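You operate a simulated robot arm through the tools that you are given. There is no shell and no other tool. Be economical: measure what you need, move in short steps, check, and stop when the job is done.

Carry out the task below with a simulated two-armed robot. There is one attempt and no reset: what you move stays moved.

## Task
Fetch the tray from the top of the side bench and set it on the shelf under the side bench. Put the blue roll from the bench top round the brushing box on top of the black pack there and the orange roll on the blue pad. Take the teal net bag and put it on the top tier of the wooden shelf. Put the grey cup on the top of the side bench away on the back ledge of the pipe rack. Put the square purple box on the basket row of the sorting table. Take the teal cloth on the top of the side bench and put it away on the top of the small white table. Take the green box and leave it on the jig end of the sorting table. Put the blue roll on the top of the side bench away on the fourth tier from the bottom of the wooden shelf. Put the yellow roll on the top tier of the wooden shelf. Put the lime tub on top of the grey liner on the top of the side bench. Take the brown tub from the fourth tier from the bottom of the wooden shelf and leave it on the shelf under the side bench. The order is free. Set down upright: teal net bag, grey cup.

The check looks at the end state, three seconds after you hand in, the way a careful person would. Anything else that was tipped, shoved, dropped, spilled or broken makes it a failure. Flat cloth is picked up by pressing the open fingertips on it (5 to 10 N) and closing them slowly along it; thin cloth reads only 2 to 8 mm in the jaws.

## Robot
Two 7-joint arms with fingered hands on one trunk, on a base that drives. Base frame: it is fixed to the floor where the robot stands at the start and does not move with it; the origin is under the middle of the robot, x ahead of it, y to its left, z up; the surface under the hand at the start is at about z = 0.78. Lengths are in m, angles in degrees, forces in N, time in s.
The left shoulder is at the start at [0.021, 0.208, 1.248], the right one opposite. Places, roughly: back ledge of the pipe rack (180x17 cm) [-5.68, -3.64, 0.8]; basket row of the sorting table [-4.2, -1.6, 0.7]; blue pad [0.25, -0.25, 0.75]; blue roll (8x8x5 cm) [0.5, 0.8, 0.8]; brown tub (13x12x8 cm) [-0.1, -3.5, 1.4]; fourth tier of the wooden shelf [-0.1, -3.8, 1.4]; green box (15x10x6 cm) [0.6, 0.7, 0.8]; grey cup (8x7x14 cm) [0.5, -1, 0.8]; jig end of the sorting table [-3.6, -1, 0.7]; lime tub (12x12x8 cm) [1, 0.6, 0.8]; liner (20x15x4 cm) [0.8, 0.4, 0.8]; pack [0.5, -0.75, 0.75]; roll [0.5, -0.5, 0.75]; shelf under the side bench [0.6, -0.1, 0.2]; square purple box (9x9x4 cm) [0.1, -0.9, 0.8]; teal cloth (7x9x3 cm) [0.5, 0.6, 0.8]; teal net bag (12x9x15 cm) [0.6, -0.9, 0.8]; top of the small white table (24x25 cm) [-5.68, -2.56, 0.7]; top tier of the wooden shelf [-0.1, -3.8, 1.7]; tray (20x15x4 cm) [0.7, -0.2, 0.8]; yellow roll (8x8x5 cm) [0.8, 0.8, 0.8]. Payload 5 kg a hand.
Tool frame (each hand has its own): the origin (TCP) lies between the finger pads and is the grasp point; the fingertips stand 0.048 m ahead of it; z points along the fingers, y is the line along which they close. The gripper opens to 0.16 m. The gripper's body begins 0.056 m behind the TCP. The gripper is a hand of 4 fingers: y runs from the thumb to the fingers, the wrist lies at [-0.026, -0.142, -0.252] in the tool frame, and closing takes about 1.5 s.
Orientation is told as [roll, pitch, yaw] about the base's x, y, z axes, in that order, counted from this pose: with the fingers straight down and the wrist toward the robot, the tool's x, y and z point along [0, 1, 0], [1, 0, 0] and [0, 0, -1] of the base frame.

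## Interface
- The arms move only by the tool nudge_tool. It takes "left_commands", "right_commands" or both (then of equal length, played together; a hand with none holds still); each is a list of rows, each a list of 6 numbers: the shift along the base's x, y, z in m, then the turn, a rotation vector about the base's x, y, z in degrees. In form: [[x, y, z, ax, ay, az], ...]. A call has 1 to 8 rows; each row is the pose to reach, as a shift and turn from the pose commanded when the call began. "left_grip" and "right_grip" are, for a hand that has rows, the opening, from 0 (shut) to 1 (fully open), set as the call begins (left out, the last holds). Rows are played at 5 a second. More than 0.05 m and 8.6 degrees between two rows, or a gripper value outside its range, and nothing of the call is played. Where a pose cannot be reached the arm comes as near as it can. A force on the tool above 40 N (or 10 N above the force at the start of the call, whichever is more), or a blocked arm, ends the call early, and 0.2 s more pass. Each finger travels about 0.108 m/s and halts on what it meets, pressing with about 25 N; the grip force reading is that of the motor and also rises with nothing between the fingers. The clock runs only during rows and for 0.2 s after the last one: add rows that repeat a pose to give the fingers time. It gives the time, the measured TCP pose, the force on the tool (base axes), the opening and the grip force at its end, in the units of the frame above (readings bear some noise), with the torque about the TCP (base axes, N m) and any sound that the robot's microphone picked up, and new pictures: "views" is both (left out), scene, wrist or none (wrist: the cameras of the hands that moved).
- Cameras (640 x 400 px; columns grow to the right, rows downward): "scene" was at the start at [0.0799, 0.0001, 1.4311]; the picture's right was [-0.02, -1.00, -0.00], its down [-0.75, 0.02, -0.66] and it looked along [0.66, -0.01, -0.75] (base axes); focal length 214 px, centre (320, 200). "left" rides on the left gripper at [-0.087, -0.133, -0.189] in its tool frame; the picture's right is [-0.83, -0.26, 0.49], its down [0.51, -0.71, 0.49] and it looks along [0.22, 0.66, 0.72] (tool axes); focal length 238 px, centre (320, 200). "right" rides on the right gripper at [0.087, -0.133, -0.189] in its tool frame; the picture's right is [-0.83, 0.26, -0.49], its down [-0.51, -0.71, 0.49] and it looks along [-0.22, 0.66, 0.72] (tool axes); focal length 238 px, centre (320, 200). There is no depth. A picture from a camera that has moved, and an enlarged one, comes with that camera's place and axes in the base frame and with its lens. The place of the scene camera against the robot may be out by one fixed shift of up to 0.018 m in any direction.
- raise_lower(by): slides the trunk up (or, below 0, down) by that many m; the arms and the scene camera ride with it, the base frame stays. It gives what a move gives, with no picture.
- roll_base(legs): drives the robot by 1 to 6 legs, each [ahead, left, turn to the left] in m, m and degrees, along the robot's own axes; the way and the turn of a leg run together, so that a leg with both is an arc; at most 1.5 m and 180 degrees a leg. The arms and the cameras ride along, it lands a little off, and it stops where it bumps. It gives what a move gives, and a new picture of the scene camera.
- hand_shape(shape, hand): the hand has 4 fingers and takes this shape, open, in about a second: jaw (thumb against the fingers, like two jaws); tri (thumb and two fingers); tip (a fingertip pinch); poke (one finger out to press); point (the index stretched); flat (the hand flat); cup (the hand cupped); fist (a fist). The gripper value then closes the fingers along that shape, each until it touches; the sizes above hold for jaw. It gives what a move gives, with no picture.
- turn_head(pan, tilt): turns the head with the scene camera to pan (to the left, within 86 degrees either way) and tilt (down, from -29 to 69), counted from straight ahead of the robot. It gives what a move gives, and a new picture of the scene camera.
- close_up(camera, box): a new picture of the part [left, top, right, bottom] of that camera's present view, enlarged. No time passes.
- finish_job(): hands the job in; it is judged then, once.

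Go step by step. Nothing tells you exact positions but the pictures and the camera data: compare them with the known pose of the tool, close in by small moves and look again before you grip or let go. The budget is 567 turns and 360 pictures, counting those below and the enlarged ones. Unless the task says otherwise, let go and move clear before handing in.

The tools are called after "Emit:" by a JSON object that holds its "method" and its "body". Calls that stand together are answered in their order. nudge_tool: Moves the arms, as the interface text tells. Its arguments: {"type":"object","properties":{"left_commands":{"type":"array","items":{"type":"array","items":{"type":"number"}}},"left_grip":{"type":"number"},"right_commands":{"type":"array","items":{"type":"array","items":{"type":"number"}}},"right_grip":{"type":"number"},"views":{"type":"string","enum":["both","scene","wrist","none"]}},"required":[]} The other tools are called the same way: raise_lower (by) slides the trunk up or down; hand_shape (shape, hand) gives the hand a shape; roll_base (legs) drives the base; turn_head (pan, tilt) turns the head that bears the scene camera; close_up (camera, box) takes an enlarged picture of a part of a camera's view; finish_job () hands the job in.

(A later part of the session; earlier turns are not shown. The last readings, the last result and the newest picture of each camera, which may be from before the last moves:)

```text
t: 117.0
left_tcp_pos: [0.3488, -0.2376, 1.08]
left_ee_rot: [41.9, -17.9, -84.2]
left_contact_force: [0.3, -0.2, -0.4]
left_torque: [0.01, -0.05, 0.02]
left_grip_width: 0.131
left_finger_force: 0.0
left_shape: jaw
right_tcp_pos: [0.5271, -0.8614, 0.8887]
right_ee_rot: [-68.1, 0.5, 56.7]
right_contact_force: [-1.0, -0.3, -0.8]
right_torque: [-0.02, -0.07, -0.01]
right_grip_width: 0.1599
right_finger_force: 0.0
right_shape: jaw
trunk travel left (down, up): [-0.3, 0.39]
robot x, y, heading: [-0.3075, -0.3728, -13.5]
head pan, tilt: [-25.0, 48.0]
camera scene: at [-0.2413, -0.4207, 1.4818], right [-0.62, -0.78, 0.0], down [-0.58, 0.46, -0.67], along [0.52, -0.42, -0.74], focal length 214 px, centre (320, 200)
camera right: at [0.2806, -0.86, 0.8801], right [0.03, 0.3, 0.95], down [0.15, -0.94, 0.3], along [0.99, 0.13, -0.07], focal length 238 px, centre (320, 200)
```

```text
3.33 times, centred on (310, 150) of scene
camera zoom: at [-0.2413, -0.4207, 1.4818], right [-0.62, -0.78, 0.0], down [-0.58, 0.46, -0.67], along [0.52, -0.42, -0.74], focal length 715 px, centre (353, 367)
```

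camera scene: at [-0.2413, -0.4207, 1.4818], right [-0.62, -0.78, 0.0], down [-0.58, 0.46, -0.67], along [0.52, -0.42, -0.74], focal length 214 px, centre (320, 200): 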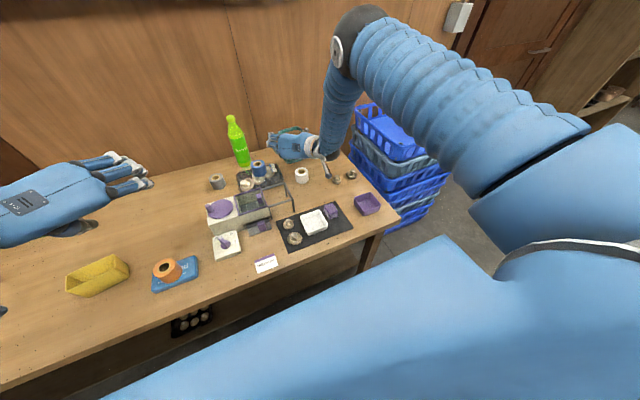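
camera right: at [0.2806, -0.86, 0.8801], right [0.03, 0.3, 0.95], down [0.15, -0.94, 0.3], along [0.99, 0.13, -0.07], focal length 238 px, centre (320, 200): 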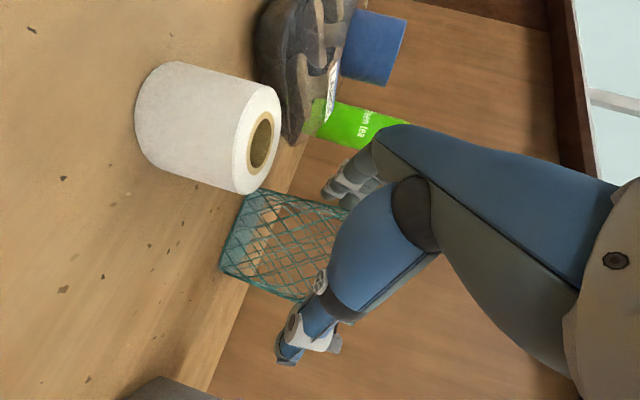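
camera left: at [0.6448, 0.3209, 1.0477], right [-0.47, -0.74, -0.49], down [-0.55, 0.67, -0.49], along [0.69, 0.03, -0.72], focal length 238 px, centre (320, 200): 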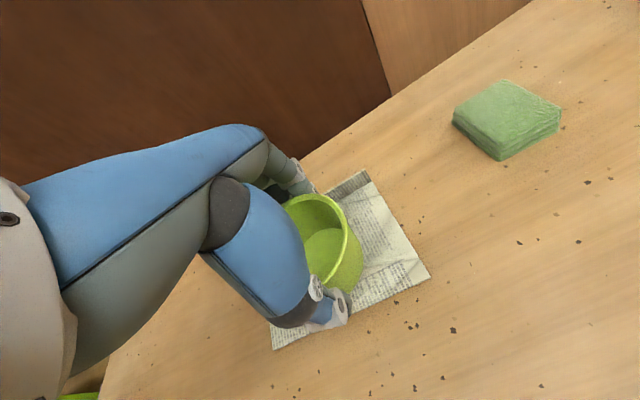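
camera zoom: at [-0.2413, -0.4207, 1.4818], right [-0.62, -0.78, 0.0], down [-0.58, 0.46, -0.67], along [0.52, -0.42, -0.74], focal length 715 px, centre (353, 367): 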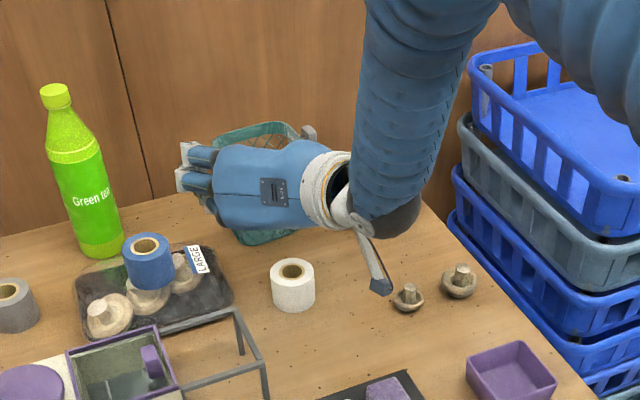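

Emit:
{"method": "nudge_tool", "body": {"right_commands": [[0.02, -0.013, 0, 0, 0, 0], [0.041, -0.027, 0, 0, 0, 0]], "views": "wrist"}}

Emit:
{"method": "close_up", "body": {"camera": "scene", "box": [250, 100, 370, 180]}}

```text
t: 117.6
left_tcp_pos: [0.3488, -0.2383, 1.0815]
left_ee_rot: [41.8, -17.9, -84.3]
left_contact_force: [0.6, 0.2, -0.3]
left_torque: [-0.01, 0.0, 0.0]
left_grip_width: 0.1311
left_finger_force: 0.1
left_shape: jaw
right_tcp_pos: [0.5669, -0.8874, 0.8891]
right_ee_rot: [-68.2, 0.7, 56.6]
right_contact_force: [-1.1, 1.0, -0.8]
right_torque: [0.02, -0.04, 0.01]
right_grip_width: 0.1599
right_finger_force: 0.2
right_shape: jaw
trunk travel left (down, up): [-0.3, 0.39]
robot x, y, heading: [-0.298, -0.3693, -13.4]
head pan, tilt: [-25.0, 48.0]
camera right: at [0.3208, -0.8863, 0.8809], right [0.03, 0.3, 0.95], down [0.15, -0.94, 0.3], along [0.99, 0.13, -0.07], focal length 238 px, centre (320, 200)
```

right: 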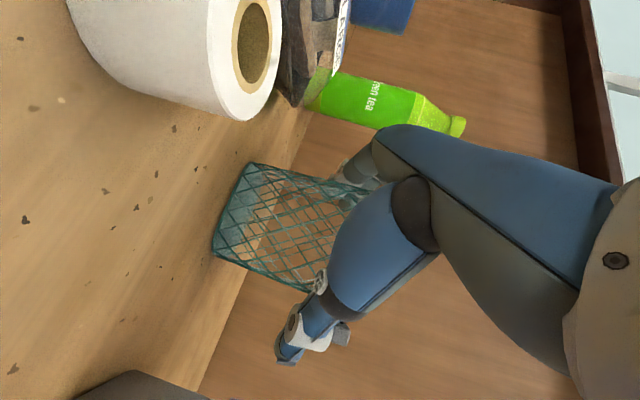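

```text
5.00 times, centred on (310, 140) of scene
camera zoom: at [-0.2413, -0.4205, 1.4818], right [-0.62, -0.78, 0.0], down [-0.58, 0.46, -0.67], along [0.52, -0.42, -0.74], focal length 1072 px, centre (370, 500)
```

zoom: 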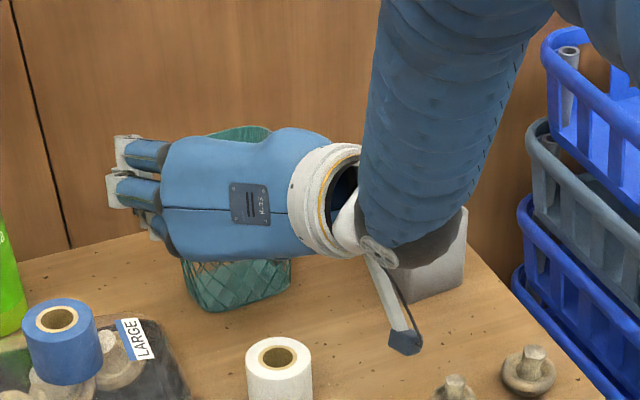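

Emit:
{"method": "nudge_tool", "body": {"right_commands": [[0, 0, 0, 0, 0, 0], [0, 0, 0, 0, 0, 0], [0, 0, 0, 0, 0, 0], [0, 0, 0, 0, 0, 0], [0, 0, 0, 0, 0, 0]], "right_grip": 0.4, "views": "wrist"}}

```text
t: 118.8
left_tcp_pos: [0.35, -0.2375, 1.0792]
left_ee_rot: [41.9, -17.8, -84.2]
left_contact_force: [-0.2, 0.3, 0.3]
left_torque: [0.02, 0.01, -0.02]
left_grip_width: 0.1309
left_finger_force: 0.2
left_shape: jaw
right_tcp_pos: [0.5672, -0.8878, 0.8906]
right_ee_rot: [-68.2, 0.5, 56.7]
right_contact_force: [-0.4, 0.3, 0.3]
right_torque: [-0.03, 0.06, 0.06]
right_grip_width: 0.1404
right_finger_force: 24.7
right_shape: jaw
trunk travel left (down, up): [-0.3, 0.39]
robot x, y, heading: [-0.3067, -0.3742, -13.3]
head pan, tilt: [-25.0, 48.0]
camera right: at [0.3207, -0.8861, 0.8813], right [0.03, 0.3, 0.95], down [0.15, -0.94, 0.3], along [0.99, 0.13, -0.07], focal length 238 px, centre (320, 200)
```

right: 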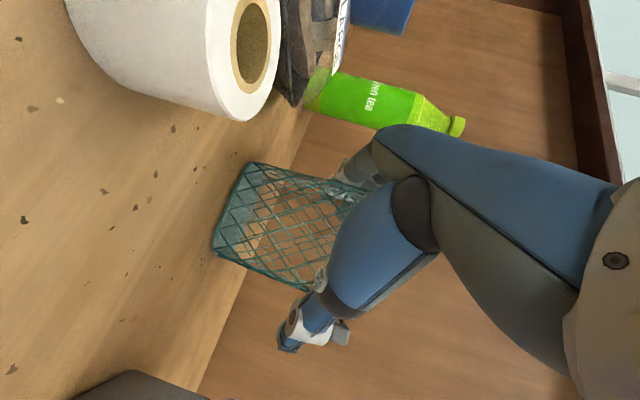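

It's gripped at 14 cm across. I'll lift slowly and watch.

Emit:
{"method": "nudge_tool", "body": {"right_commands": [[0, 0, 0.015, 0, 0, 0], [0, 0, 0.03, 0, 0, 0], [0, 0, 0.06, 0, 0, 0], [0, 0, 0.09, 0, 0, 0]]}}

Emit:
{"method": "close_up", "body": {"camera": "scene", "box": [250, 90, 394, 190]}}

```text
t: 119.8
left_tcp_pos: [0.3495, -0.2373, 1.0796]
left_ee_rot: [41.9, -17.9, -84.3]
left_contact_force: [-0.8, -0.3, -0.4]
left_torque: [-0.02, 0.0, 0.0]
left_grip_width: 0.1309
left_finger_force: 0.1
left_shape: jaw
right_tcp_pos: [0.5647, -0.8872, 0.977]
right_ee_rot: [-68.2, 0.7, 56.6]
right_contact_force: [-1.3, 0.7, -2.0]
right_torque: [-0.05, -0.16, 0.0]
right_grip_width: 0.1404
right_finger_force: 25.3
right_shape: jaw
trunk travel left (down, up): [-0.3, 0.39]
robot x, y, heading: [-0.304, -0.369, -13.5]
head pan, tilt: [-25.0, 48.0]
camera scene: at [-0.242, -0.42, 1.4819], right [-0.62, -0.78, 0.0], down [-0.58, 0.46, -0.67], along [0.52, -0.42, -0.74], focal length 214 px, centre (320, 200)
camera right: at [0.3184, -0.8853, 0.9688], right [0.03, 0.3, 0.95], down [0.15, -0.94, 0.3], along [0.99, 0.13, -0.07], focal length 238 px, centre (320, 200)
```

scene: 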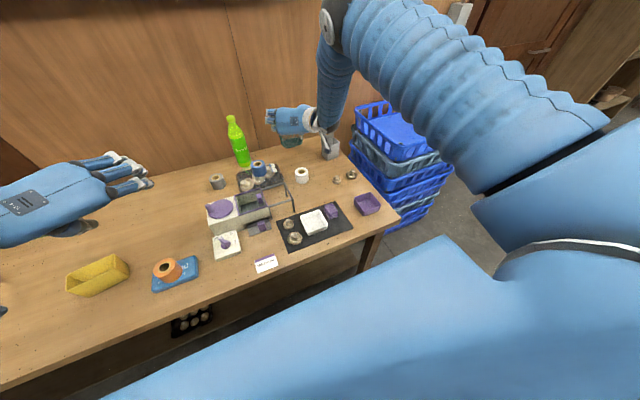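
right: 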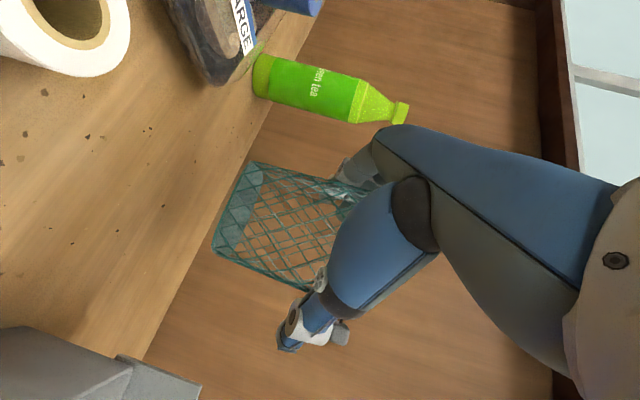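

```text
4.00 times, centred on (322, 140) of scene
camera zoom: at [-0.242, -0.42, 1.4819], right [-0.62, -0.78, 0.0], down [-0.58, 0.46, -0.67], along [0.52, -0.42, -0.74], focal length 858 px, centre (312, 440)
```

zoom: 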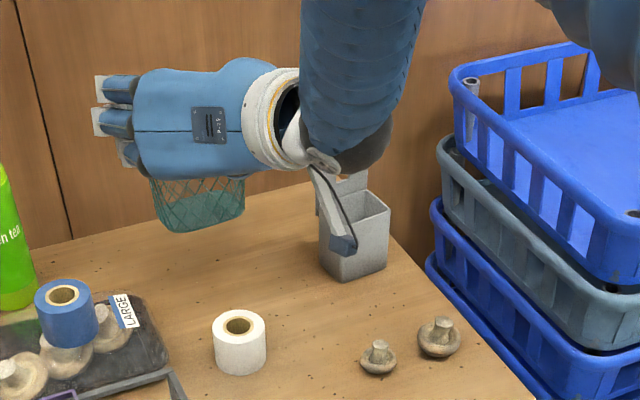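

The bag hangs upright. I'll raise it more and back away, then go left for the yellow roll.

Emit:
{"method": "nudge_tool", "body": {"right_commands": [[0, 0, 0.04, 0, 0, 0], [0, 0, 0.08, 0, 0, 0], [0, 0, 0.12, 0, 0, 0]], "views": "none"}}

Emit:
{"method": "roll_base", "body": {"legs": [[-0.4, 0, 0], [0, 0.9, -0.7]]}}

Emit:
{"method": "turn_head", "body": {"pan": 20, "tilt": 40}}

```text
t: 120.6
left_tcp_pos: [0.3479, -0.237, 1.0811]
left_ee_rot: [41.9, -18.1, -84.4]
left_contact_force: [-0.5, -0.3, 0.2]
left_torque: [-0.01, -0.08, 0.02]
left_grip_width: 0.1308
left_finger_force: 0.0
left_shape: jaw
right_tcp_pos: [0.565, -0.8843, 1.1007]
right_ee_rot: [-68.3, 0.7, 56.7]
right_contact_force: [-1.1, 1.1, -2.6]
right_torque: [-0.09, -0.14, -0.03]
right_grip_width: 0.1404
right_finger_force: 25.0
right_shape: jaw
trunk travel left (down, up): [-0.3, 0.39]
robot x, y, heading: [-0.3044, -0.3683, -13.6]
head pan, tilt: [-25.0, 48.0]
```

```text
t: 127.4
left_tcp_pos: [0.1632, 0.7293, 1.0796]
left_ee_rot: [41.9, -17.9, -83.6]
left_contact_force: [0.4, -0.8, -0.9]
left_torque: [-0.02, 0.01, -0.01]
left_grip_width: 0.1312
left_finger_force: 0.1
left_shape: jaw
right_tcp_pos: [0.3887, 0.0853, 1.1001]
right_ee_rot: [-68.3, 0.6, 57.4]
right_contact_force: [0.0, 0.5, -0.5]
right_torque: [-0.02, 0.03, -0.01]
right_grip_width: 0.1403
right_finger_force: 24.8
right_shape: jaw
trunk travel left (down, up): [-0.3, 0.39]
robot x, y, heading: [-0.4876, 0.5881, -12.8]
head pan, tilt: [-25.0, 48.0]
camera scene: at [-0.4256, 0.5411, 1.4818], right [-0.61, -0.79, 0.0], down [-0.59, 0.45, -0.67], along [0.53, -0.41, -0.74], focal length 214 px, centre (320, 200)
```

scene: 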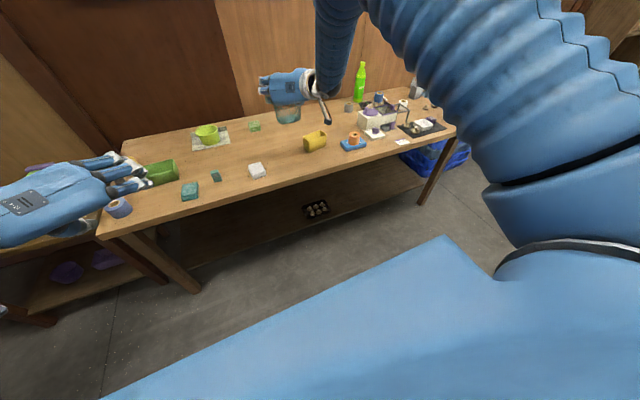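

```text
t: 128.5
left_tcp_pos: [0.1632, 0.7285, 1.079]
left_ee_rot: [41.9, -17.9, -83.6]
left_contact_force: [0.0, 0.1, -0.4]
left_torque: [0.02, -0.02, 0.05]
left_grip_width: 0.131
left_finger_force: 0.2
left_shape: jaw
right_tcp_pos: [0.3868, 0.0865, 1.0999]
right_ee_rot: [-68.3, 0.6, 57.3]
right_contact_force: [0.4, 0.0, -0.7]
right_torque: [-0.01, -0.02, -0.01]
right_grip_width: 0.1404
right_finger_force: 24.8
right_shape: jaw
trunk travel left (down, up): [-0.3, 0.39]
robot x, y, heading: [-0.4918, 0.5911, -12.7]
head pan, tilt: [20.0, 40.0]
camera scene: at [-0.4037, 0.5994, 1.4933], right [0.13, -0.99, 0.0], down [-0.64, -0.08, -0.77], along [0.76, 0.1, -0.64], focal length 214 px, centre (320, 200)
```

scene: 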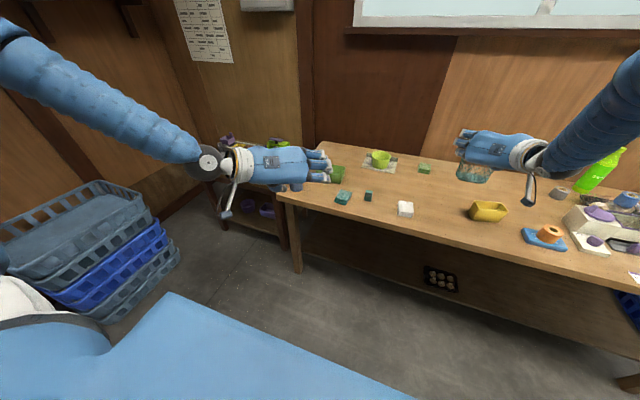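

The yellow roll is at about [0.807, 0.774], behind the green box. I'll correct the left hand's roll about its pointing axis and move up to that corner.

Emit:
{"method": "nudge_tool", "body": {"left_commands": [[0, 0, 0, 4.5, -1.0, -4.6], [0, 0, 0, 9, -2, -9.2], [0, 0, 0, 13.4, -3, -13.8], [0, 0, 0, 17.9, -4, -18.4]], "left_grip": 0.75, "views": "none"}}

Emit:
{"method": "roll_base", "body": {"legs": [[0.22, 0.2, -1.5]]}}

```text
t: 129.5
left_tcp_pos: [0.1627, 0.7319, 1.0795]
left_ee_rot: [44.9, 0.1, -102.6]
left_contact_force: [0.4, 1.3, -0.3]
left_torque: [-0.05, -0.02, -0.12]
left_grip_width: 0.1201
left_finger_force: 0.1
left_shape: jaw
right_tcp_pos: [0.3876, 0.0869, 1.0995]
right_ee_rot: [-68.3, 0.7, 57.4]
right_contact_force: [0.2, 1.0, 0.5]
right_torque: [-0.07, 0.01, -0.14]
right_grip_width: 0.1407
right_finger_force: 24.9
right_shape: jaw
trunk travel left (down, up): [-0.3, 0.39]
robot x, y, heading: [-0.4874, 0.5904, -12.5]
head pan, tilt: [20.0, 40.0]
```

```text
t: 131.5
left_tcp_pos: [0.4233, 0.8692, 1.0803]
left_ee_rot: [44.9, 0.2, -103.0]
left_contact_force: [0.6, 0.2, -0.9]
left_torque: [-0.05, 0.04, -0.06]
left_grip_width: 0.1204
left_finger_force: 0.0
left_shape: jaw
right_tcp_pos: [0.6443, 0.2241, 1.0996]
right_ee_rot: [-68.3, 0.7, 56.8]
right_contact_force: [0.2, 0.7, -2.3]
right_torque: [-0.02, 0.02, -0.08]
right_grip_width: 0.1406
right_finger_force: 25.1
right_shape: jaw
trunk travel left (down, up): [-0.3, 0.39]
robot x, y, heading: [-0.2295, 0.7319, -13.0]
head pan, tilt: [20.0, 40.0]
camera scene: at [-0.1432, 0.7435, 1.4932], right [0.12, -0.99, 0.0], down [-0.64, -0.08, -0.77], along [0.76, 0.09, -0.64], focal length 214 px, centre (320, 200)
```

scene: 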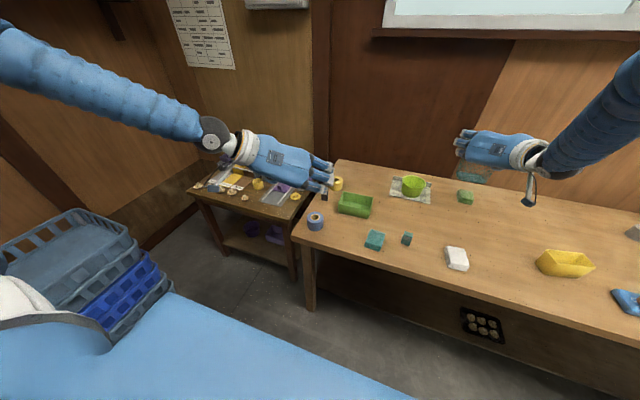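

Emit:
{"method": "close_up", "body": {"camera": "scene", "box": [270, 130, 430, 250]}}

Emit:
{"method": "close_up", "body": {"camera": "left", "box": [0, 0, 640, 400]}}

```text
3.33 times, centred on (350, 190) of scene
camera zoom: at [-0.1432, 0.7435, 1.4932], right [0.12, -0.99, 0.0], down [-0.64, -0.08, -0.77], along [0.76, 0.09, -0.64], focal length 715 px, centre (220, 233)
```

zoom: 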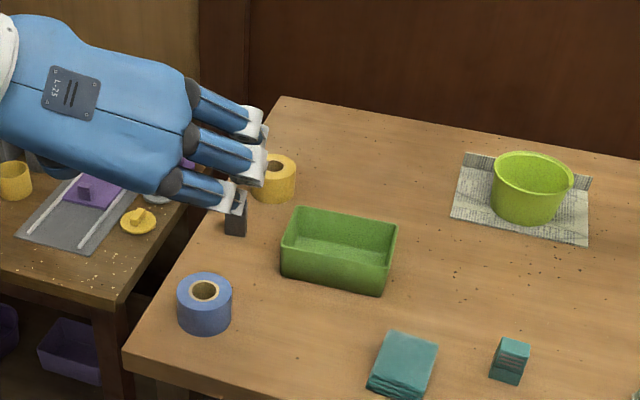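

```text
1.00 times, centred on (320, 200) of left (not enlarged: the box is as wide or as high as the picture)
camera zoom: at [0.2646, 1.0427, 1.1531], right [-0.18, 0.31, -0.93], down [0.85, 0.53, 0.01], along [0.5, -0.79, -0.36], focal length 238 px, centre (320, 200)
```

zoom: 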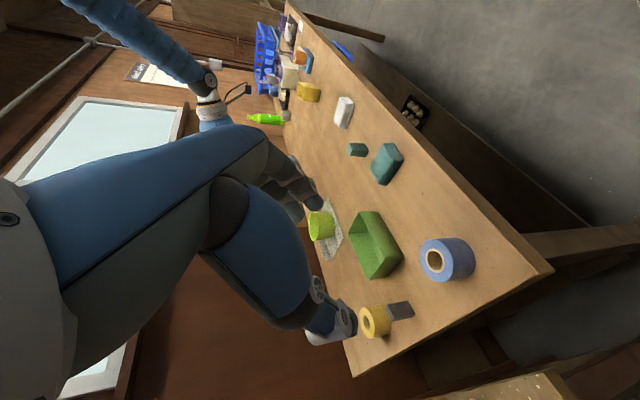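

The yellow roll refines to [0.812, 0.771]. I'll go to a pre-grasp point up along the hand's pointing line.

Emit:
{"method": "nudge_tool", "body": {"left_commands": [[0.039, -0.01, -0.021, 0, 0, 0], [0.077, -0.02, -0.042, 0, 0, 0], [0.116, -0.03, -0.063, 0, 0, 0], [0.155, -0.04, -0.084, 0, 0, 0], [0.194, -0.051, -0.105, 0, 0, 0], [0.232, -0.061, -0.126, 0, 0, 0], [0.271, -0.071, -0.147, 0, 0, 0]]}}

Emit:
{"method": "close_up", "body": {"camera": "scene", "box": [270, 130, 414, 230]}}

```text
t: 133.1
left_tcp_pos: [0.6966, 0.7941, 0.9324]
left_ee_rot: [44.8, 0.0, -103.0]
left_contact_force: [1.7, -1.4, -0.6]
left_torque: [-0.02, 0.06, -0.01]
left_grip_width: 0.1203
left_finger_force: 0.0
left_shape: jaw
right_tcp_pos: [0.6456, 0.2235, 1.0978]
right_ee_rot: [-68.1, 0.6, 56.8]
right_contact_force: [1.2, 0.4, -2.3]
right_torque: [-0.03, -0.04, -0.02]
right_grip_width: 0.1404
right_finger_force: 25.3
right_shape: jaw
trunk travel left (down, up): [-0.3, 0.39]
robot x, y, heading: [-0.2284, 0.7318, -13.1]
head pan, tilt: [20.0, 40.0]
camera scene: at [-0.1422, 0.742, 1.493], right [0.12, -0.99, 0.0], down [-0.64, -0.08, -0.76], along [0.76, 0.09, -0.64], focal length 214 px, centre (320, 200)
camera left: at [0.5375, 0.968, 1.0051], right [-0.18, 0.31, -0.93], down [0.85, 0.53, 0.01], along [0.5, -0.79, -0.36], focal length 238 px, centre (320, 200)
```

scene: 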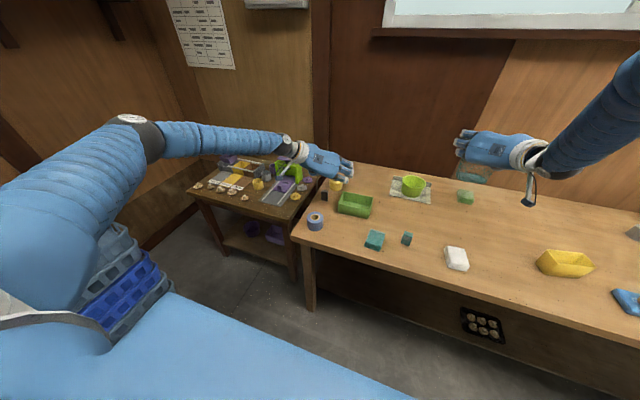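
left: 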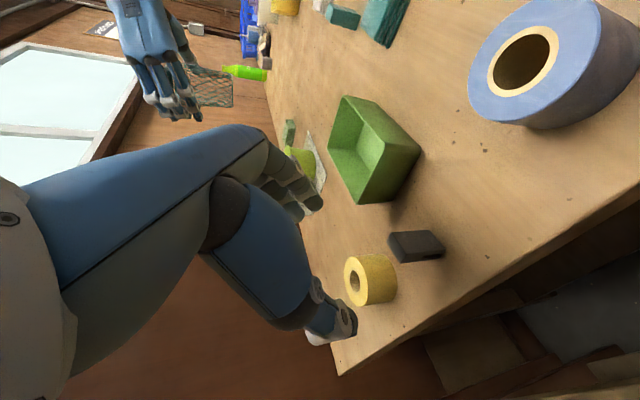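

```text
4.00 times, centred on (342, 180) of scene
camera zoom: at [-0.1422, 0.742, 1.493], right [0.12, -0.99, 0.0], down [-0.64, -0.08, -0.76], along [0.76, 0.09, -0.64], focal length 858 px, centre (232, 280)
```

zoom: 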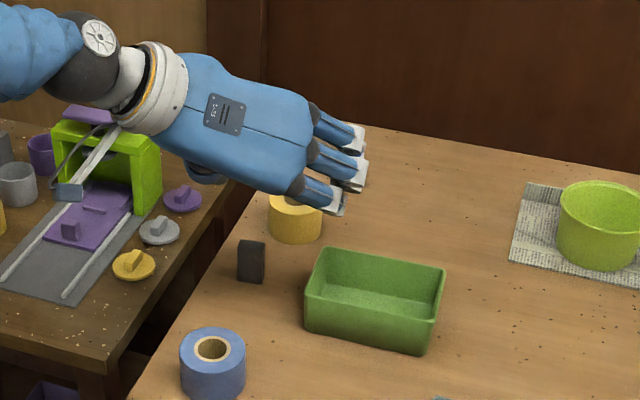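

Emit:
{"method": "nudge_tool", "body": {"left_commands": [[0.03, -0.006, -0.033, 0, 0, 0], [0.06, -0.012, -0.066, 0, 0, 0], [0.08, -0.016, -0.086, 0, 0, 0]]}}

Emit:
{"method": "close_up", "body": {"camera": "scene", "box": [270, 130, 414, 230]}}

```text
t: 133.9
left_tcp_pos: [0.7769, 0.7772, 0.8467]
left_ee_rot: [44.8, 0.1, -103.1]
left_contact_force: [1.1, 1.0, 0.9]
left_torque: [-0.04, 0.08, -0.03]
left_grip_width: 0.1202
left_finger_force: 0.1
left_shape: jaw
right_tcp_pos: [0.6442, 0.2226, 1.0986]
right_ee_rot: [-68.3, 0.6, 56.9]
right_contact_force: [0.5, -0.8, -2.1]
right_torque: [-0.04, -0.07, 0.03]
right_grip_width: 0.1403
right_finger_force: 25.0
right_shape: jaw
trunk travel left (down, up): [-0.3, 0.39]
robot x, y, heading: [-0.2282, 0.7299, -13.4]
head pan, tilt: [20.0, 40.0]
camera scene: at [-0.1428, 0.742, 1.4931], right [0.12, -0.99, 0.0], down [-0.64, -0.08, -0.77], along [0.76, 0.09, -0.64], focal length 214 px, centre (320, 200)
camera left: at [0.618, 0.9498, 0.9201], right [-0.18, 0.31, -0.93], down [0.85, 0.53, 0.01], along [0.5, -0.79, -0.36], focal length 238 px, centre (320, 200)
```

scene: 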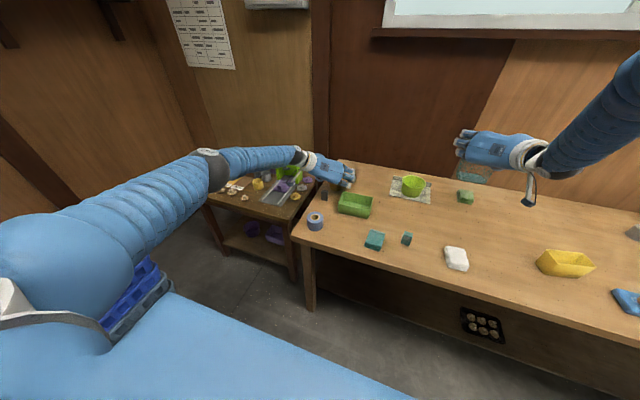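
left: 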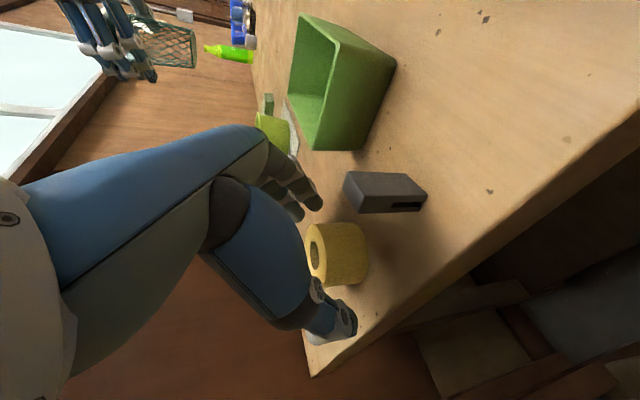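

```text
4.00 times, centred on (342, 180) of scene
camera zoom: at [-0.1428, 0.742, 1.4931], right [0.12, -0.99, 0.0], down [-0.64, -0.08, -0.77], along [0.76, 0.09, -0.64], focal length 858 px, centre (232, 280)
```

zoom: 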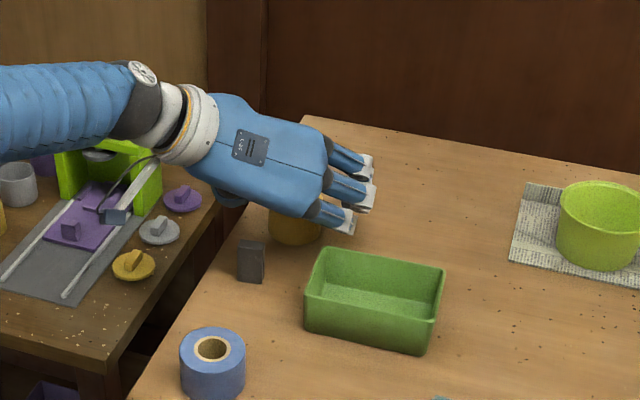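

Emit:
{"method": "nudge_tool", "body": {"left_commands": [[0.006, -0.001, -0.01, 0, 0, 0], [0.011, -0.001, -0.019, 0, 0, 0]], "views": "none"}}

Emit:
{"method": "nudge_tool", "body": {"left_commands": [[0, 0, 0, 0, 0, 0], [0, 0, 0, 0, 0, 0], [0, 0, 0, 0, 0, 0], [0, 0, 0, 0, 0, 0], [0, 0, 0, 0, 0, 0]], "left_grip": 0.15, "views": "wrist"}}

```text
t: 134.5
left_tcp_pos: [0.787, 0.779, 0.8289]
left_ee_rot: [44.8, 0.0, -103.0]
left_contact_force: [-1.2, 0.2, -0.1]
left_torque: [0.03, 0.03, 0.0]
left_grip_width: 0.1202
left_finger_force: 0.0
left_shape: jaw
right_tcp_pos: [0.6445, 0.2232, 1.1001]
right_ee_rot: [-68.2, 0.5, 56.9]
right_contact_force: [-0.6, 0.3, -0.3]
right_torque: [0.01, 0.04, 0.03]
right_grip_width: 0.1407
right_finger_force: 25.1
right_shape: jaw
trunk travel left (down, up): [-0.3, 0.39]
robot x, y, heading: [-0.2319, 0.7305, -13.3]
head pan, tilt: [20.0, 40.0]
```

```text
t: 135.7
left_tcp_pos: [0.787, 0.7793, 0.8297]
left_ee_rot: [44.9, 0.2, -103.0]
left_contact_force: [0.6, 0.3, 0.9]
left_torque: [0.04, 0.0, 0.0]
left_grip_width: 0.0646
left_finger_force: 24.6
left_shape: jaw
right_tcp_pos: [0.6431, 0.2239, 1.0992]
right_ee_rot: [-68.2, 0.6, 56.8]
right_contact_force: [-0.3, 0.2, -0.6]
right_torque: [0.0, 0.02, 0.03]
right_grip_width: 0.1404
right_finger_force: 24.8
right_shape: jaw
trunk travel left (down, up): [-0.3, 0.39]
robot x, y, heading: [-0.2293, 0.734, -13.1]
head pan, tilt: [20.0, 40.0]
camera left: at [0.6274, 0.9512, 0.9021], right [-0.18, 0.31, -0.93], down [0.85, 0.53, 0.01], along [0.5, -0.79, -0.36], focal length 238 px, centre (320, 200)
```

left: 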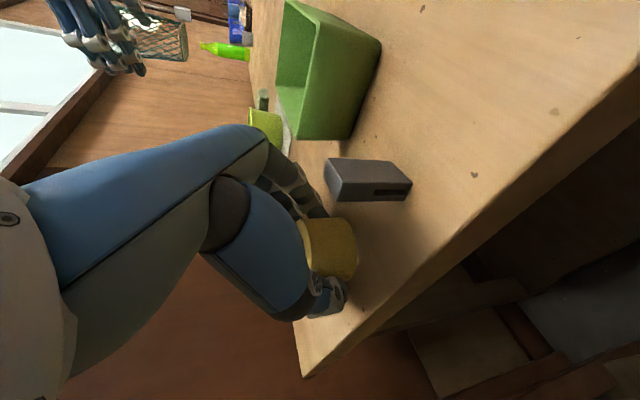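

The yellow roll is gripped. I'll lift it, then back away.

Emit:
{"method": "nudge_tool", "body": {"left_commands": [[0, 0, 0.03, 0, 0, 0], [0, 0, 0.07, 0, 0, 0], [-0.02, 0, 0.11, 0, 0, 0], [-0.05, 0, 0.15, 0, 0, 0], [-0.08, 0, 0.19, 0, 0, 0]]}}

Emit:
{"method": "close_up", "body": {"camera": "scene", "box": [270, 130, 414, 230]}}

```text
t: 136.9
left_tcp_pos: [0.7019, 0.7818, 1.0189]
left_ee_rot: [45.0, 0.2, -103.1]
left_contact_force: [-1.1, 0.2, -1.0]
left_torque: [-0.06, -0.14, 0.04]
left_grip_width: 0.0647
left_finger_force: 25.3
left_shape: jaw
right_tcp_pos: [0.6416, 0.2229, 1.1013]
right_ee_rot: [-68.4, 0.6, 56.8]
right_contact_force: [-0.8, -0.3, 0.2]
right_torque: [0.05, 0.03, 0.05]
right_grip_width: 0.1405
right_finger_force: 25.2
right_shape: jaw
trunk travel left (down, up): [-0.3, 0.39]
robot x, y, heading: [-0.2298, 0.7336, -13.2]
head pan, tilt: [20.0, 40.0]
camera scene: at [-0.1463, 0.743, 1.4935], right [0.12, -0.99, 0.0], down [-0.64, -0.08, -0.77], along [0.76, 0.09, -0.64], focal length 214 px, centre (320, 200)
camera left: at [0.5425, 0.9551, 1.0914], right [-0.18, 0.31, -0.93], down [0.85, 0.53, 0.01], along [0.5, -0.79, -0.36], focal length 238 px, centre (320, 200)
```

scene: 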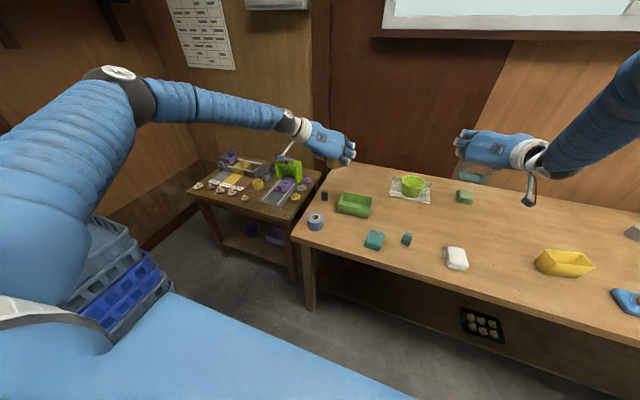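
left: 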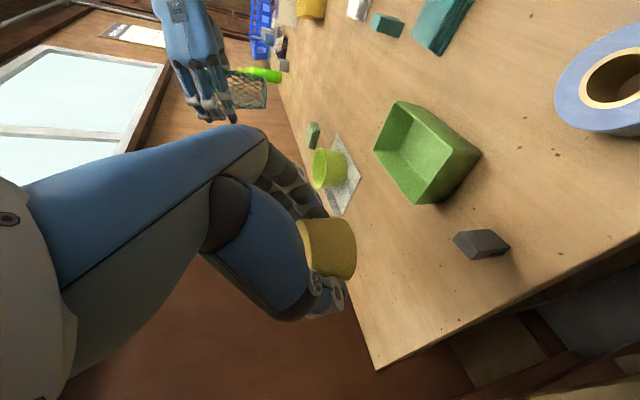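

```text
4.00 times, centred on (342, 180) of scene
camera zoom: at [-0.1463, 0.743, 1.4935], right [0.12, -0.99, 0.0], down [-0.64, -0.08, -0.77], along [0.76, 0.09, -0.64], focal length 858 px, centre (232, 280)
```

zoom: 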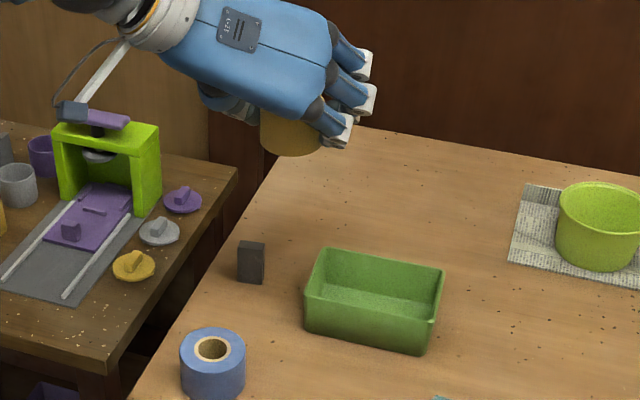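

Both objects are held. I'll back off and drive along the wall to the wooden shelf.

Emit:
{"method": "roll_base", "body": {"legs": [[-0.55, 0, -1], [0, -1.4, 0], [0, -1.4, 0], [0, -1.2, 0]]}}

Emit:
{"method": "turn_head", "body": {"pan": 0, "tilt": 0}}

```text
t: 158.9
left_tcp_pos: [-0.7887, -2.9744, 1.0177]
left_ee_rot: [44.9, 0.2, -103.7]
left_contact_force: [0.1, -0.1, -0.9]
left_torque: [0.03, 0.04, 0.02]
left_grip_width: 0.0646
left_finger_force: 25.0
left_shape: jaw
right_tcp_pos: [-0.8572, -3.532, 1.0997]
right_ee_rot: [-68.1, 0.6, 56.2]
right_contact_force: [0.6, -0.2, -0.1]
right_torque: [0.0, 0.0, 0.02]
right_grip_width: 0.1405
right_finger_force: 25.1
right_shape: jaw
trunk travel left (down, up): [-0.3, 0.39]
robot x, y, heading: [-1.7234, -3.007, -13.9]
head pan, tilt: [20.0, 40.0]
camera scene: at [-1.6377, -3.0034, 1.4933], right [0.11, -0.99, 0.0], down [-0.64, -0.07, -0.77], along [0.76, 0.08, -0.64], focal length 214 px, centre (320, 200)
```

scene: 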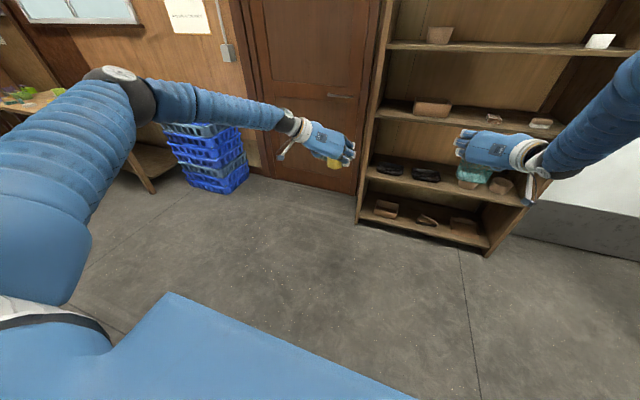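

```text
t: 160.0
left_tcp_pos: [-0.7888, -2.9746, 1.0168]
left_ee_rot: [45.0, 0.1, -103.7]
left_contact_force: [-0.2, 0.5, -0.9]
left_torque: [0.0, 0.03, 0.01]
left_grip_width: 0.0647
left_finger_force: 24.8
left_shape: jaw
right_tcp_pos: [-0.8559, -3.5307, 1.0999]
right_ee_rot: [-68.4, 0.7, 56.2]
right_contact_force: [0.2, 0.0, -0.6]
right_torque: [0.0, -0.01, -0.04]
right_grip_width: 0.1404
right_finger_force: 24.7
right_shape: jaw
trunk travel left (down, up): [-0.3, 0.39]
robot x, y, heading: [-1.7252, -3.0099, -13.8]
head pan, tilt: [0.0, 0.0]
camera scene: at [-1.6347, -3.0336, 1.5569], right [-0.24, -0.97, 0.0], down [0.0, 0.0, -1.0], along [0.97, -0.24, 0.0], focal length 214 px, centre (320, 200)
```

scene: 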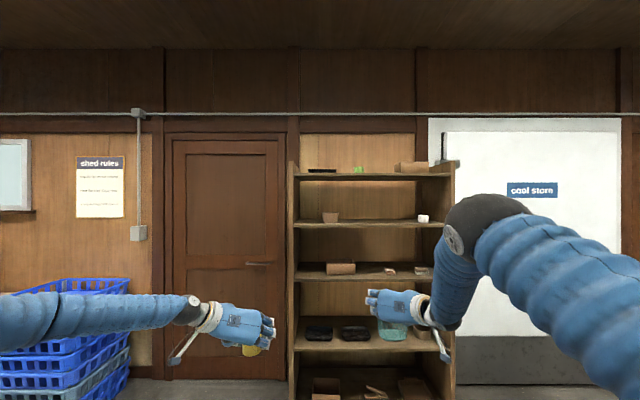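

Emit:
{"method": "close_up", "body": {"camera": "scene", "box": [280, 140, 472, 260]}}

```text
3.33 times, centred on (376, 200) of scene
camera zoom: at [-1.6347, -3.0336, 1.5569], right [-0.24, -0.97, 0.0], down [0.0, 0.0, -1.0], along [0.97, -0.24, 0.0], focal length 715 px, centre (133, 200)
```

zoom: 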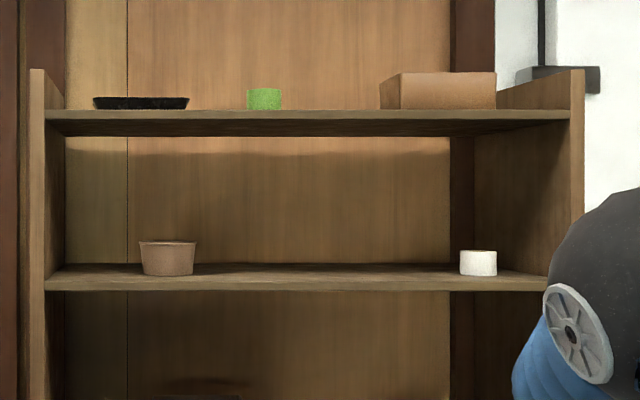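

I'll raise the trunk fully so I can look down onto the top tier.

Emit:
{"method": "raise_lower", "body": {"by": 0.39}}

Emit:
{"method": "turn_head", "body": {"pan": -10, "tilt": 15}}

Emit:
{"method": "close_up", "body": {"camera": "scene", "box": [220, 90, 460, 240]}}

```text
t: 163.7
left_tcp_pos: [-0.788, -2.9736, 1.4059]
left_ee_rot: [44.9, 0.2, -103.7]
left_contact_force: [-0.7, -0.3, -1.7]
left_torque: [0.0, -0.01, -0.03]
left_grip_width: 0.0647
left_finger_force: 25.3
left_shape: jaw
right_tcp_pos: [-0.8568, -3.5321, 1.4884]
right_ee_rot: [-68.2, 0.6, 56.2]
right_contact_force: [1.1, -0.4, -0.2]
right_torque: [-0.01, 0.01, 0.01]
right_grip_width: 0.1407
right_finger_force: 24.7
right_shape: jaw
trunk travel left (down, up): [-0.69, 0.0]
robot x, y, heading: [-1.7225, -3.0125, -13.8]
head pan, tilt: [0.0, 0.0]
```

```text
t: 164.5
left_tcp_pos: [-0.7892, -2.9741, 1.4071]
left_ee_rot: [44.9, 0.2, -103.7]
left_contact_force: [-0.3, -0.3, -1.5]
left_torque: [0.01, 0.04, 0.0]
left_grip_width: 0.065
left_finger_force: 24.7
left_shape: jaw
right_tcp_pos: [-0.8561, -3.532, 1.4892]
right_ee_rot: [-68.1, 0.6, 56.3]
right_contact_force: [-0.7, -0.4, -1.2]
right_torque: [0.01, 0.01, 0.0]
right_grip_width: 0.1406
right_finger_force: 24.5
right_shape: jaw
trunk travel left (down, up): [-0.69, 0.0]
robot x, y, heading: [-1.7235, -3.014, -13.7]
head pan, tilt: [-10.0, 15.0]
camera scene: at [-1.6363, -3.0499, 1.9229], right [-0.4, -0.91, 0.0], down [-0.24, 0.1, -0.97], along [0.88, -0.39, -0.26], focal length 214 px, centre (320, 200)
```

scene: 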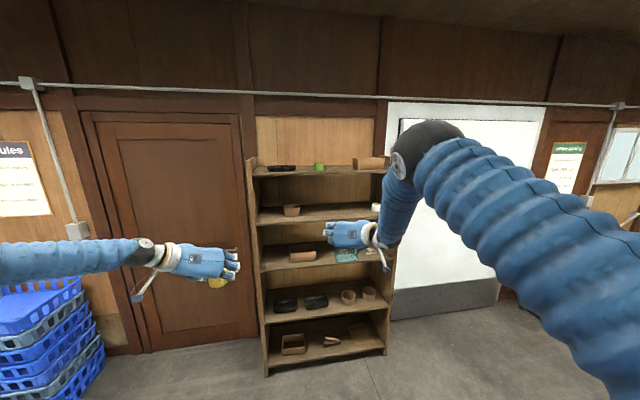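

```text
2.67 times, centred on (340, 165) of scene
camera zoom: at [-1.6363, -3.0499, 1.9229], right [-0.4, -0.91, 0.0], down [-0.24, 0.1, -0.97], along [0.88, -0.39, -0.26], focal length 572 px, centre (267, 293)
```

zoom: 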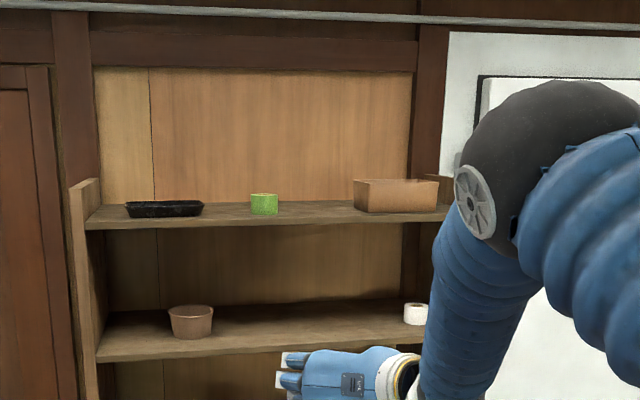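

The top tier is at about z 1.725 with its front at 0.53 ahead. Gaps: bag between the green roll and the brown box, yellow roll between the black tray and the green roll. I'll raise both hands in free space.

Emit:
{"method": "nudge_tool", "body": {"right_commands": [[-0.02, 0.005, 0.042, 0, 0, 0], [-0.04, 0.01, 0.084, 0, 0, 0], [-0.06, 0.015, 0.126, 0, 0, 0], [-0.08, 0.02, 0.168, 0, 0, 0], [-0.1, 0.025, 0.21, 0, 0, 0], [-0.12, 0.03, 0.252, 0, 0, 0], [-0.14, 0.035, 0.294, 0, 0, 0], [-0.16, 0.04, 0.336, 0, 0, 0]], "left_commands": [[-0.015, 0.004, 0.045, 0, 0, 0], [-0.03, 0.008, 0.09, 0, 0, 0], [-0.045, 0.011, 0.135, 0, 0, 0], [-0.06, 0.015, 0.18, 0, 0, 0], [-0.075, 0.019, 0.225, 0, 0, 0], [-0.09, 0.023, 0.27, 0, 0, 0], [-0.105, 0.026, 0.315, 0, 0, 0], [-0.12, 0.03, 0.36, 0, 0, 0]], "views": "none"}}

Emit:
{"method": "nudge_tool", "body": {"right_commands": [[0, 0, 0.03, 0, 0, 0], [0, 0, 0.06, 0, 0, 0]], "left_commands": [[0, 0, 0.03, 0, 0, 0], [0, 0, 0.06, 0, 0, 0]]}}

```text
t: 166.3
left_tcp_pos: [-0.9133, -2.9444, 1.7707]
left_ee_rot: [45.0, 0.2, -103.9]
left_contact_force: [-2.5, 1.1, -3.1]
left_torque: [-0.08, -0.21, 0.06]
left_grip_width: 0.065
left_finger_force: 24.7
left_shape: jaw
right_tcp_pos: [-1.0231, -3.4903, 1.8297]
right_ee_rot: [-68.4, 0.6, 56.2]
right_contact_force: [-2.8, 1.0, -1.3]
right_torque: [-0.02, -0.12, 0.07]
right_grip_width: 0.1403
right_finger_force: 24.6
right_shape: jaw
trunk travel left (down, up): [-0.69, 0.0]
robot x, y, heading: [-1.7233, -3.0145, -13.7]
head pan, tilt: [-10.0, 15.0]
```

```text
t: 166.9
left_tcp_pos: [-0.9162, -2.9471, 1.8347]
left_ee_rot: [45.1, 0.3, -103.8]
left_contact_force: [-2.2, 0.2, -0.5]
left_torque: [0.0, -0.12, 0.01]
left_grip_width: 0.0647
left_finger_force: 25.3
left_shape: jaw
right_tcp_pos: [-1.0231, -3.4911, 1.886]
right_ee_rot: [-68.3, 0.5, 56.2]
right_contact_force: [-2.7, 0.1, -0.7]
right_torque: [0.02, -0.1, 0.09]
right_grip_width: 0.1402
right_finger_force: 25.0
right_shape: jaw
trunk travel left (down, up): [-0.69, 0.0]
robot x, y, heading: [-1.7244, -3.0119, -14.1]
head pan, tilt: [-10.0, 15.0]
camera scene: at [-1.6436, -3.0492, 1.9233], right [-0.4, -0.91, 0.0], down [-0.23, 0.1, -0.97], along [0.88, -0.39, -0.26], focal length 214 px, centre (320, 200)
camera right: at [-1.2694, -3.4875, 1.8771], right [0.03, 0.3, 0.95], down [0.14, -0.94, 0.3], along [0.99, 0.13, -0.07], focal length 238 px, centre (320, 200)
camera left: at [-1.0736, -2.7713, 1.9058], right [-0.18, 0.31, -0.93], down [0.85, 0.52, 0.01], along [0.49, -0.79, -0.36], focal length 238 px, centre (320, 200)
```

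scene: 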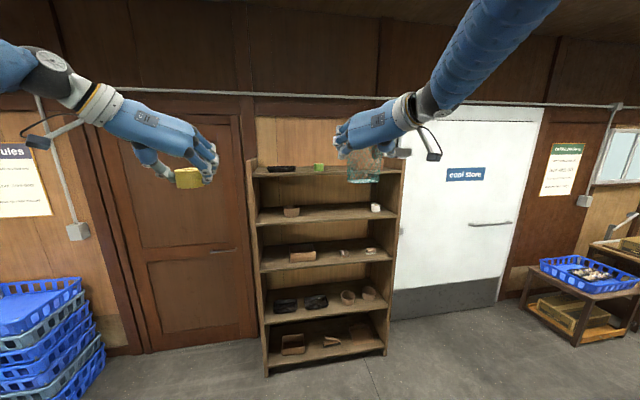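
right: 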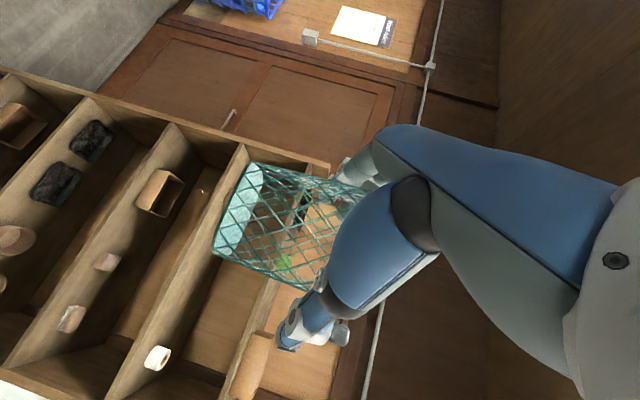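
left: 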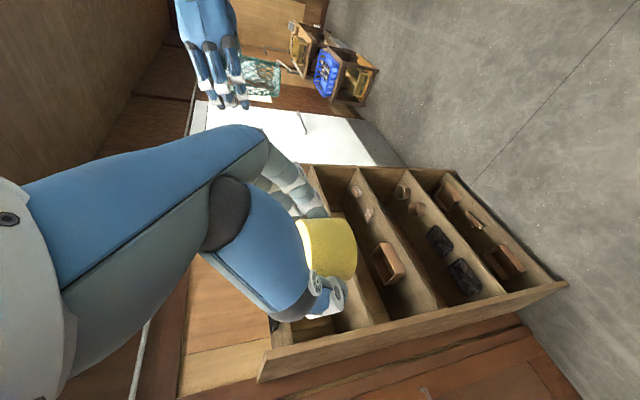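

Reach is fine. I'll drive towards the shelf, 0.55 ahead and 0.1 right, then look.

Emit:
{"method": "roll_base", "body": {"legs": [[0.55, -0.1, 0]]}}

Emit:
{"method": "turn_head", "body": {"pan": -10, "tilt": 28}}

Emit:
{"method": "close_up", "body": {"camera": "scene", "box": [180, 100, 500, 300]}}

Emit:
{"method": "close_up", "body": {"camera": "right", "box": [0, 0, 640, 400]}}

```text
t: 170.1
left_tcp_pos: [-0.3969, -3.1885, 1.8305]
left_ee_rot: [45.0, 0.1, -104.3]
left_contact_force: [-0.2, -0.5, -0.5]
left_torque: [0.04, 0.01, -0.01]
left_grip_width: 0.0646
left_finger_force: 24.9
left_shape: jaw
right_tcp_pos: [-0.5102, -3.7321, 1.8848]
right_ee_rot: [-68.3, 0.6, 55.6]
right_contact_force: [-0.5, -0.2, -0.8]
right_torque: [-0.01, -0.01, 0.03]
right_grip_width: 0.1404
right_finger_force: 25.5
right_shape: jaw
trunk travel left (down, up): [-0.69, 0.0]
robot x, y, heading: [-1.2117, -3.2406, -14.3]
head pan, tilt: [-10.0, 15.0]
camera scene: at [-1.126, -3.2843, 1.923], right [-0.41, -0.91, 0.0], down [-0.24, 0.11, -0.97], along [0.88, -0.4, -0.26], focal length 214 px, centre (320, 200)
```

scene: 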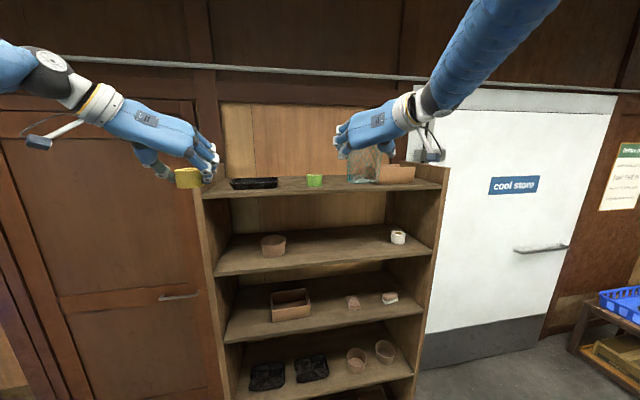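

```text
t: 170.9
left_tcp_pos: [-0.3953, -3.1899, 1.8301]
left_ee_rot: [45.0, 0.1, -104.3]
left_contact_force: [0.4, 0.0, -0.6]
left_torque: [0.03, 0.08, 0.01]
left_grip_width: 0.065
left_finger_force: 25.4
left_shape: jaw
right_tcp_pos: [-0.5079, -3.7331, 1.8825]
right_ee_rot: [-68.4, 0.6, 55.7]
right_contact_force: [0.3, -0.6, -0.5]
right_torque: [0.04, 0.0, -0.03]
right_grip_width: 0.1404
right_finger_force: 24.7
right_shape: jaw
trunk travel left (down, up): [-0.69, 0.0]
robot x, y, heading: [-1.2087, -3.2426, -14.5]
head pan, tilt: [-10.0, 28.0]
camera scene: at [-1.1259, -3.2844, 1.9018], right [-0.41, -0.91, 0.0], down [-0.43, 0.19, -0.88], along [0.8, -0.37, -0.47], focal length 214 px, centre (320, 200)
```

scene: 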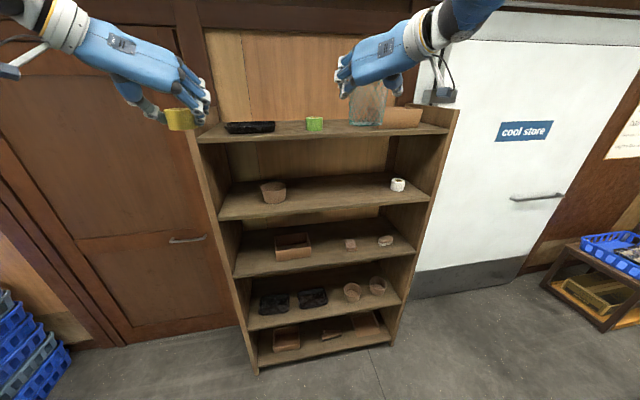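

```text
2.00 times, centred on (340, 200) of scene
camera zoom: at [-1.1259, -3.2844, 1.9018], right [-0.41, -0.91, 0.0], down [-0.43, 0.19, -0.88], along [0.8, -0.37, -0.47], focal length 429 px, centre (280, 200)
```

zoom: 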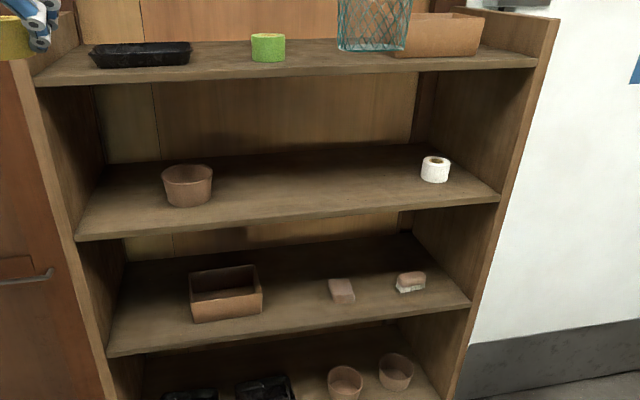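

```text
1.00 times, centred on (320, 200) of right (not enlarged: the box is as wide or as high as the picture)
camera zoom: at [-0.754, -3.7273, 1.8748], right [0.03, 0.3, 0.95], down [0.13, -0.95, 0.3], along [0.99, 0.12, -0.07], focal length 238 px, centre (320, 200)
```

zoom: 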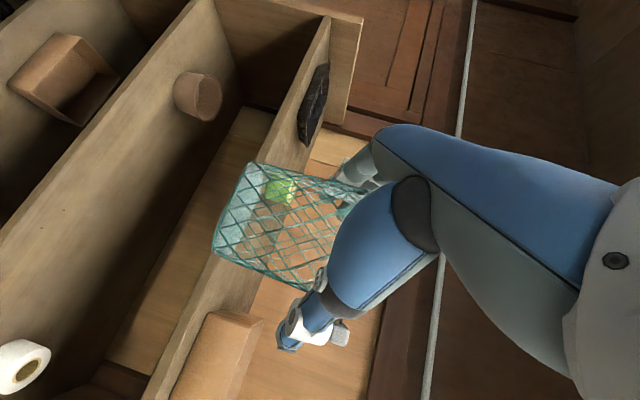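

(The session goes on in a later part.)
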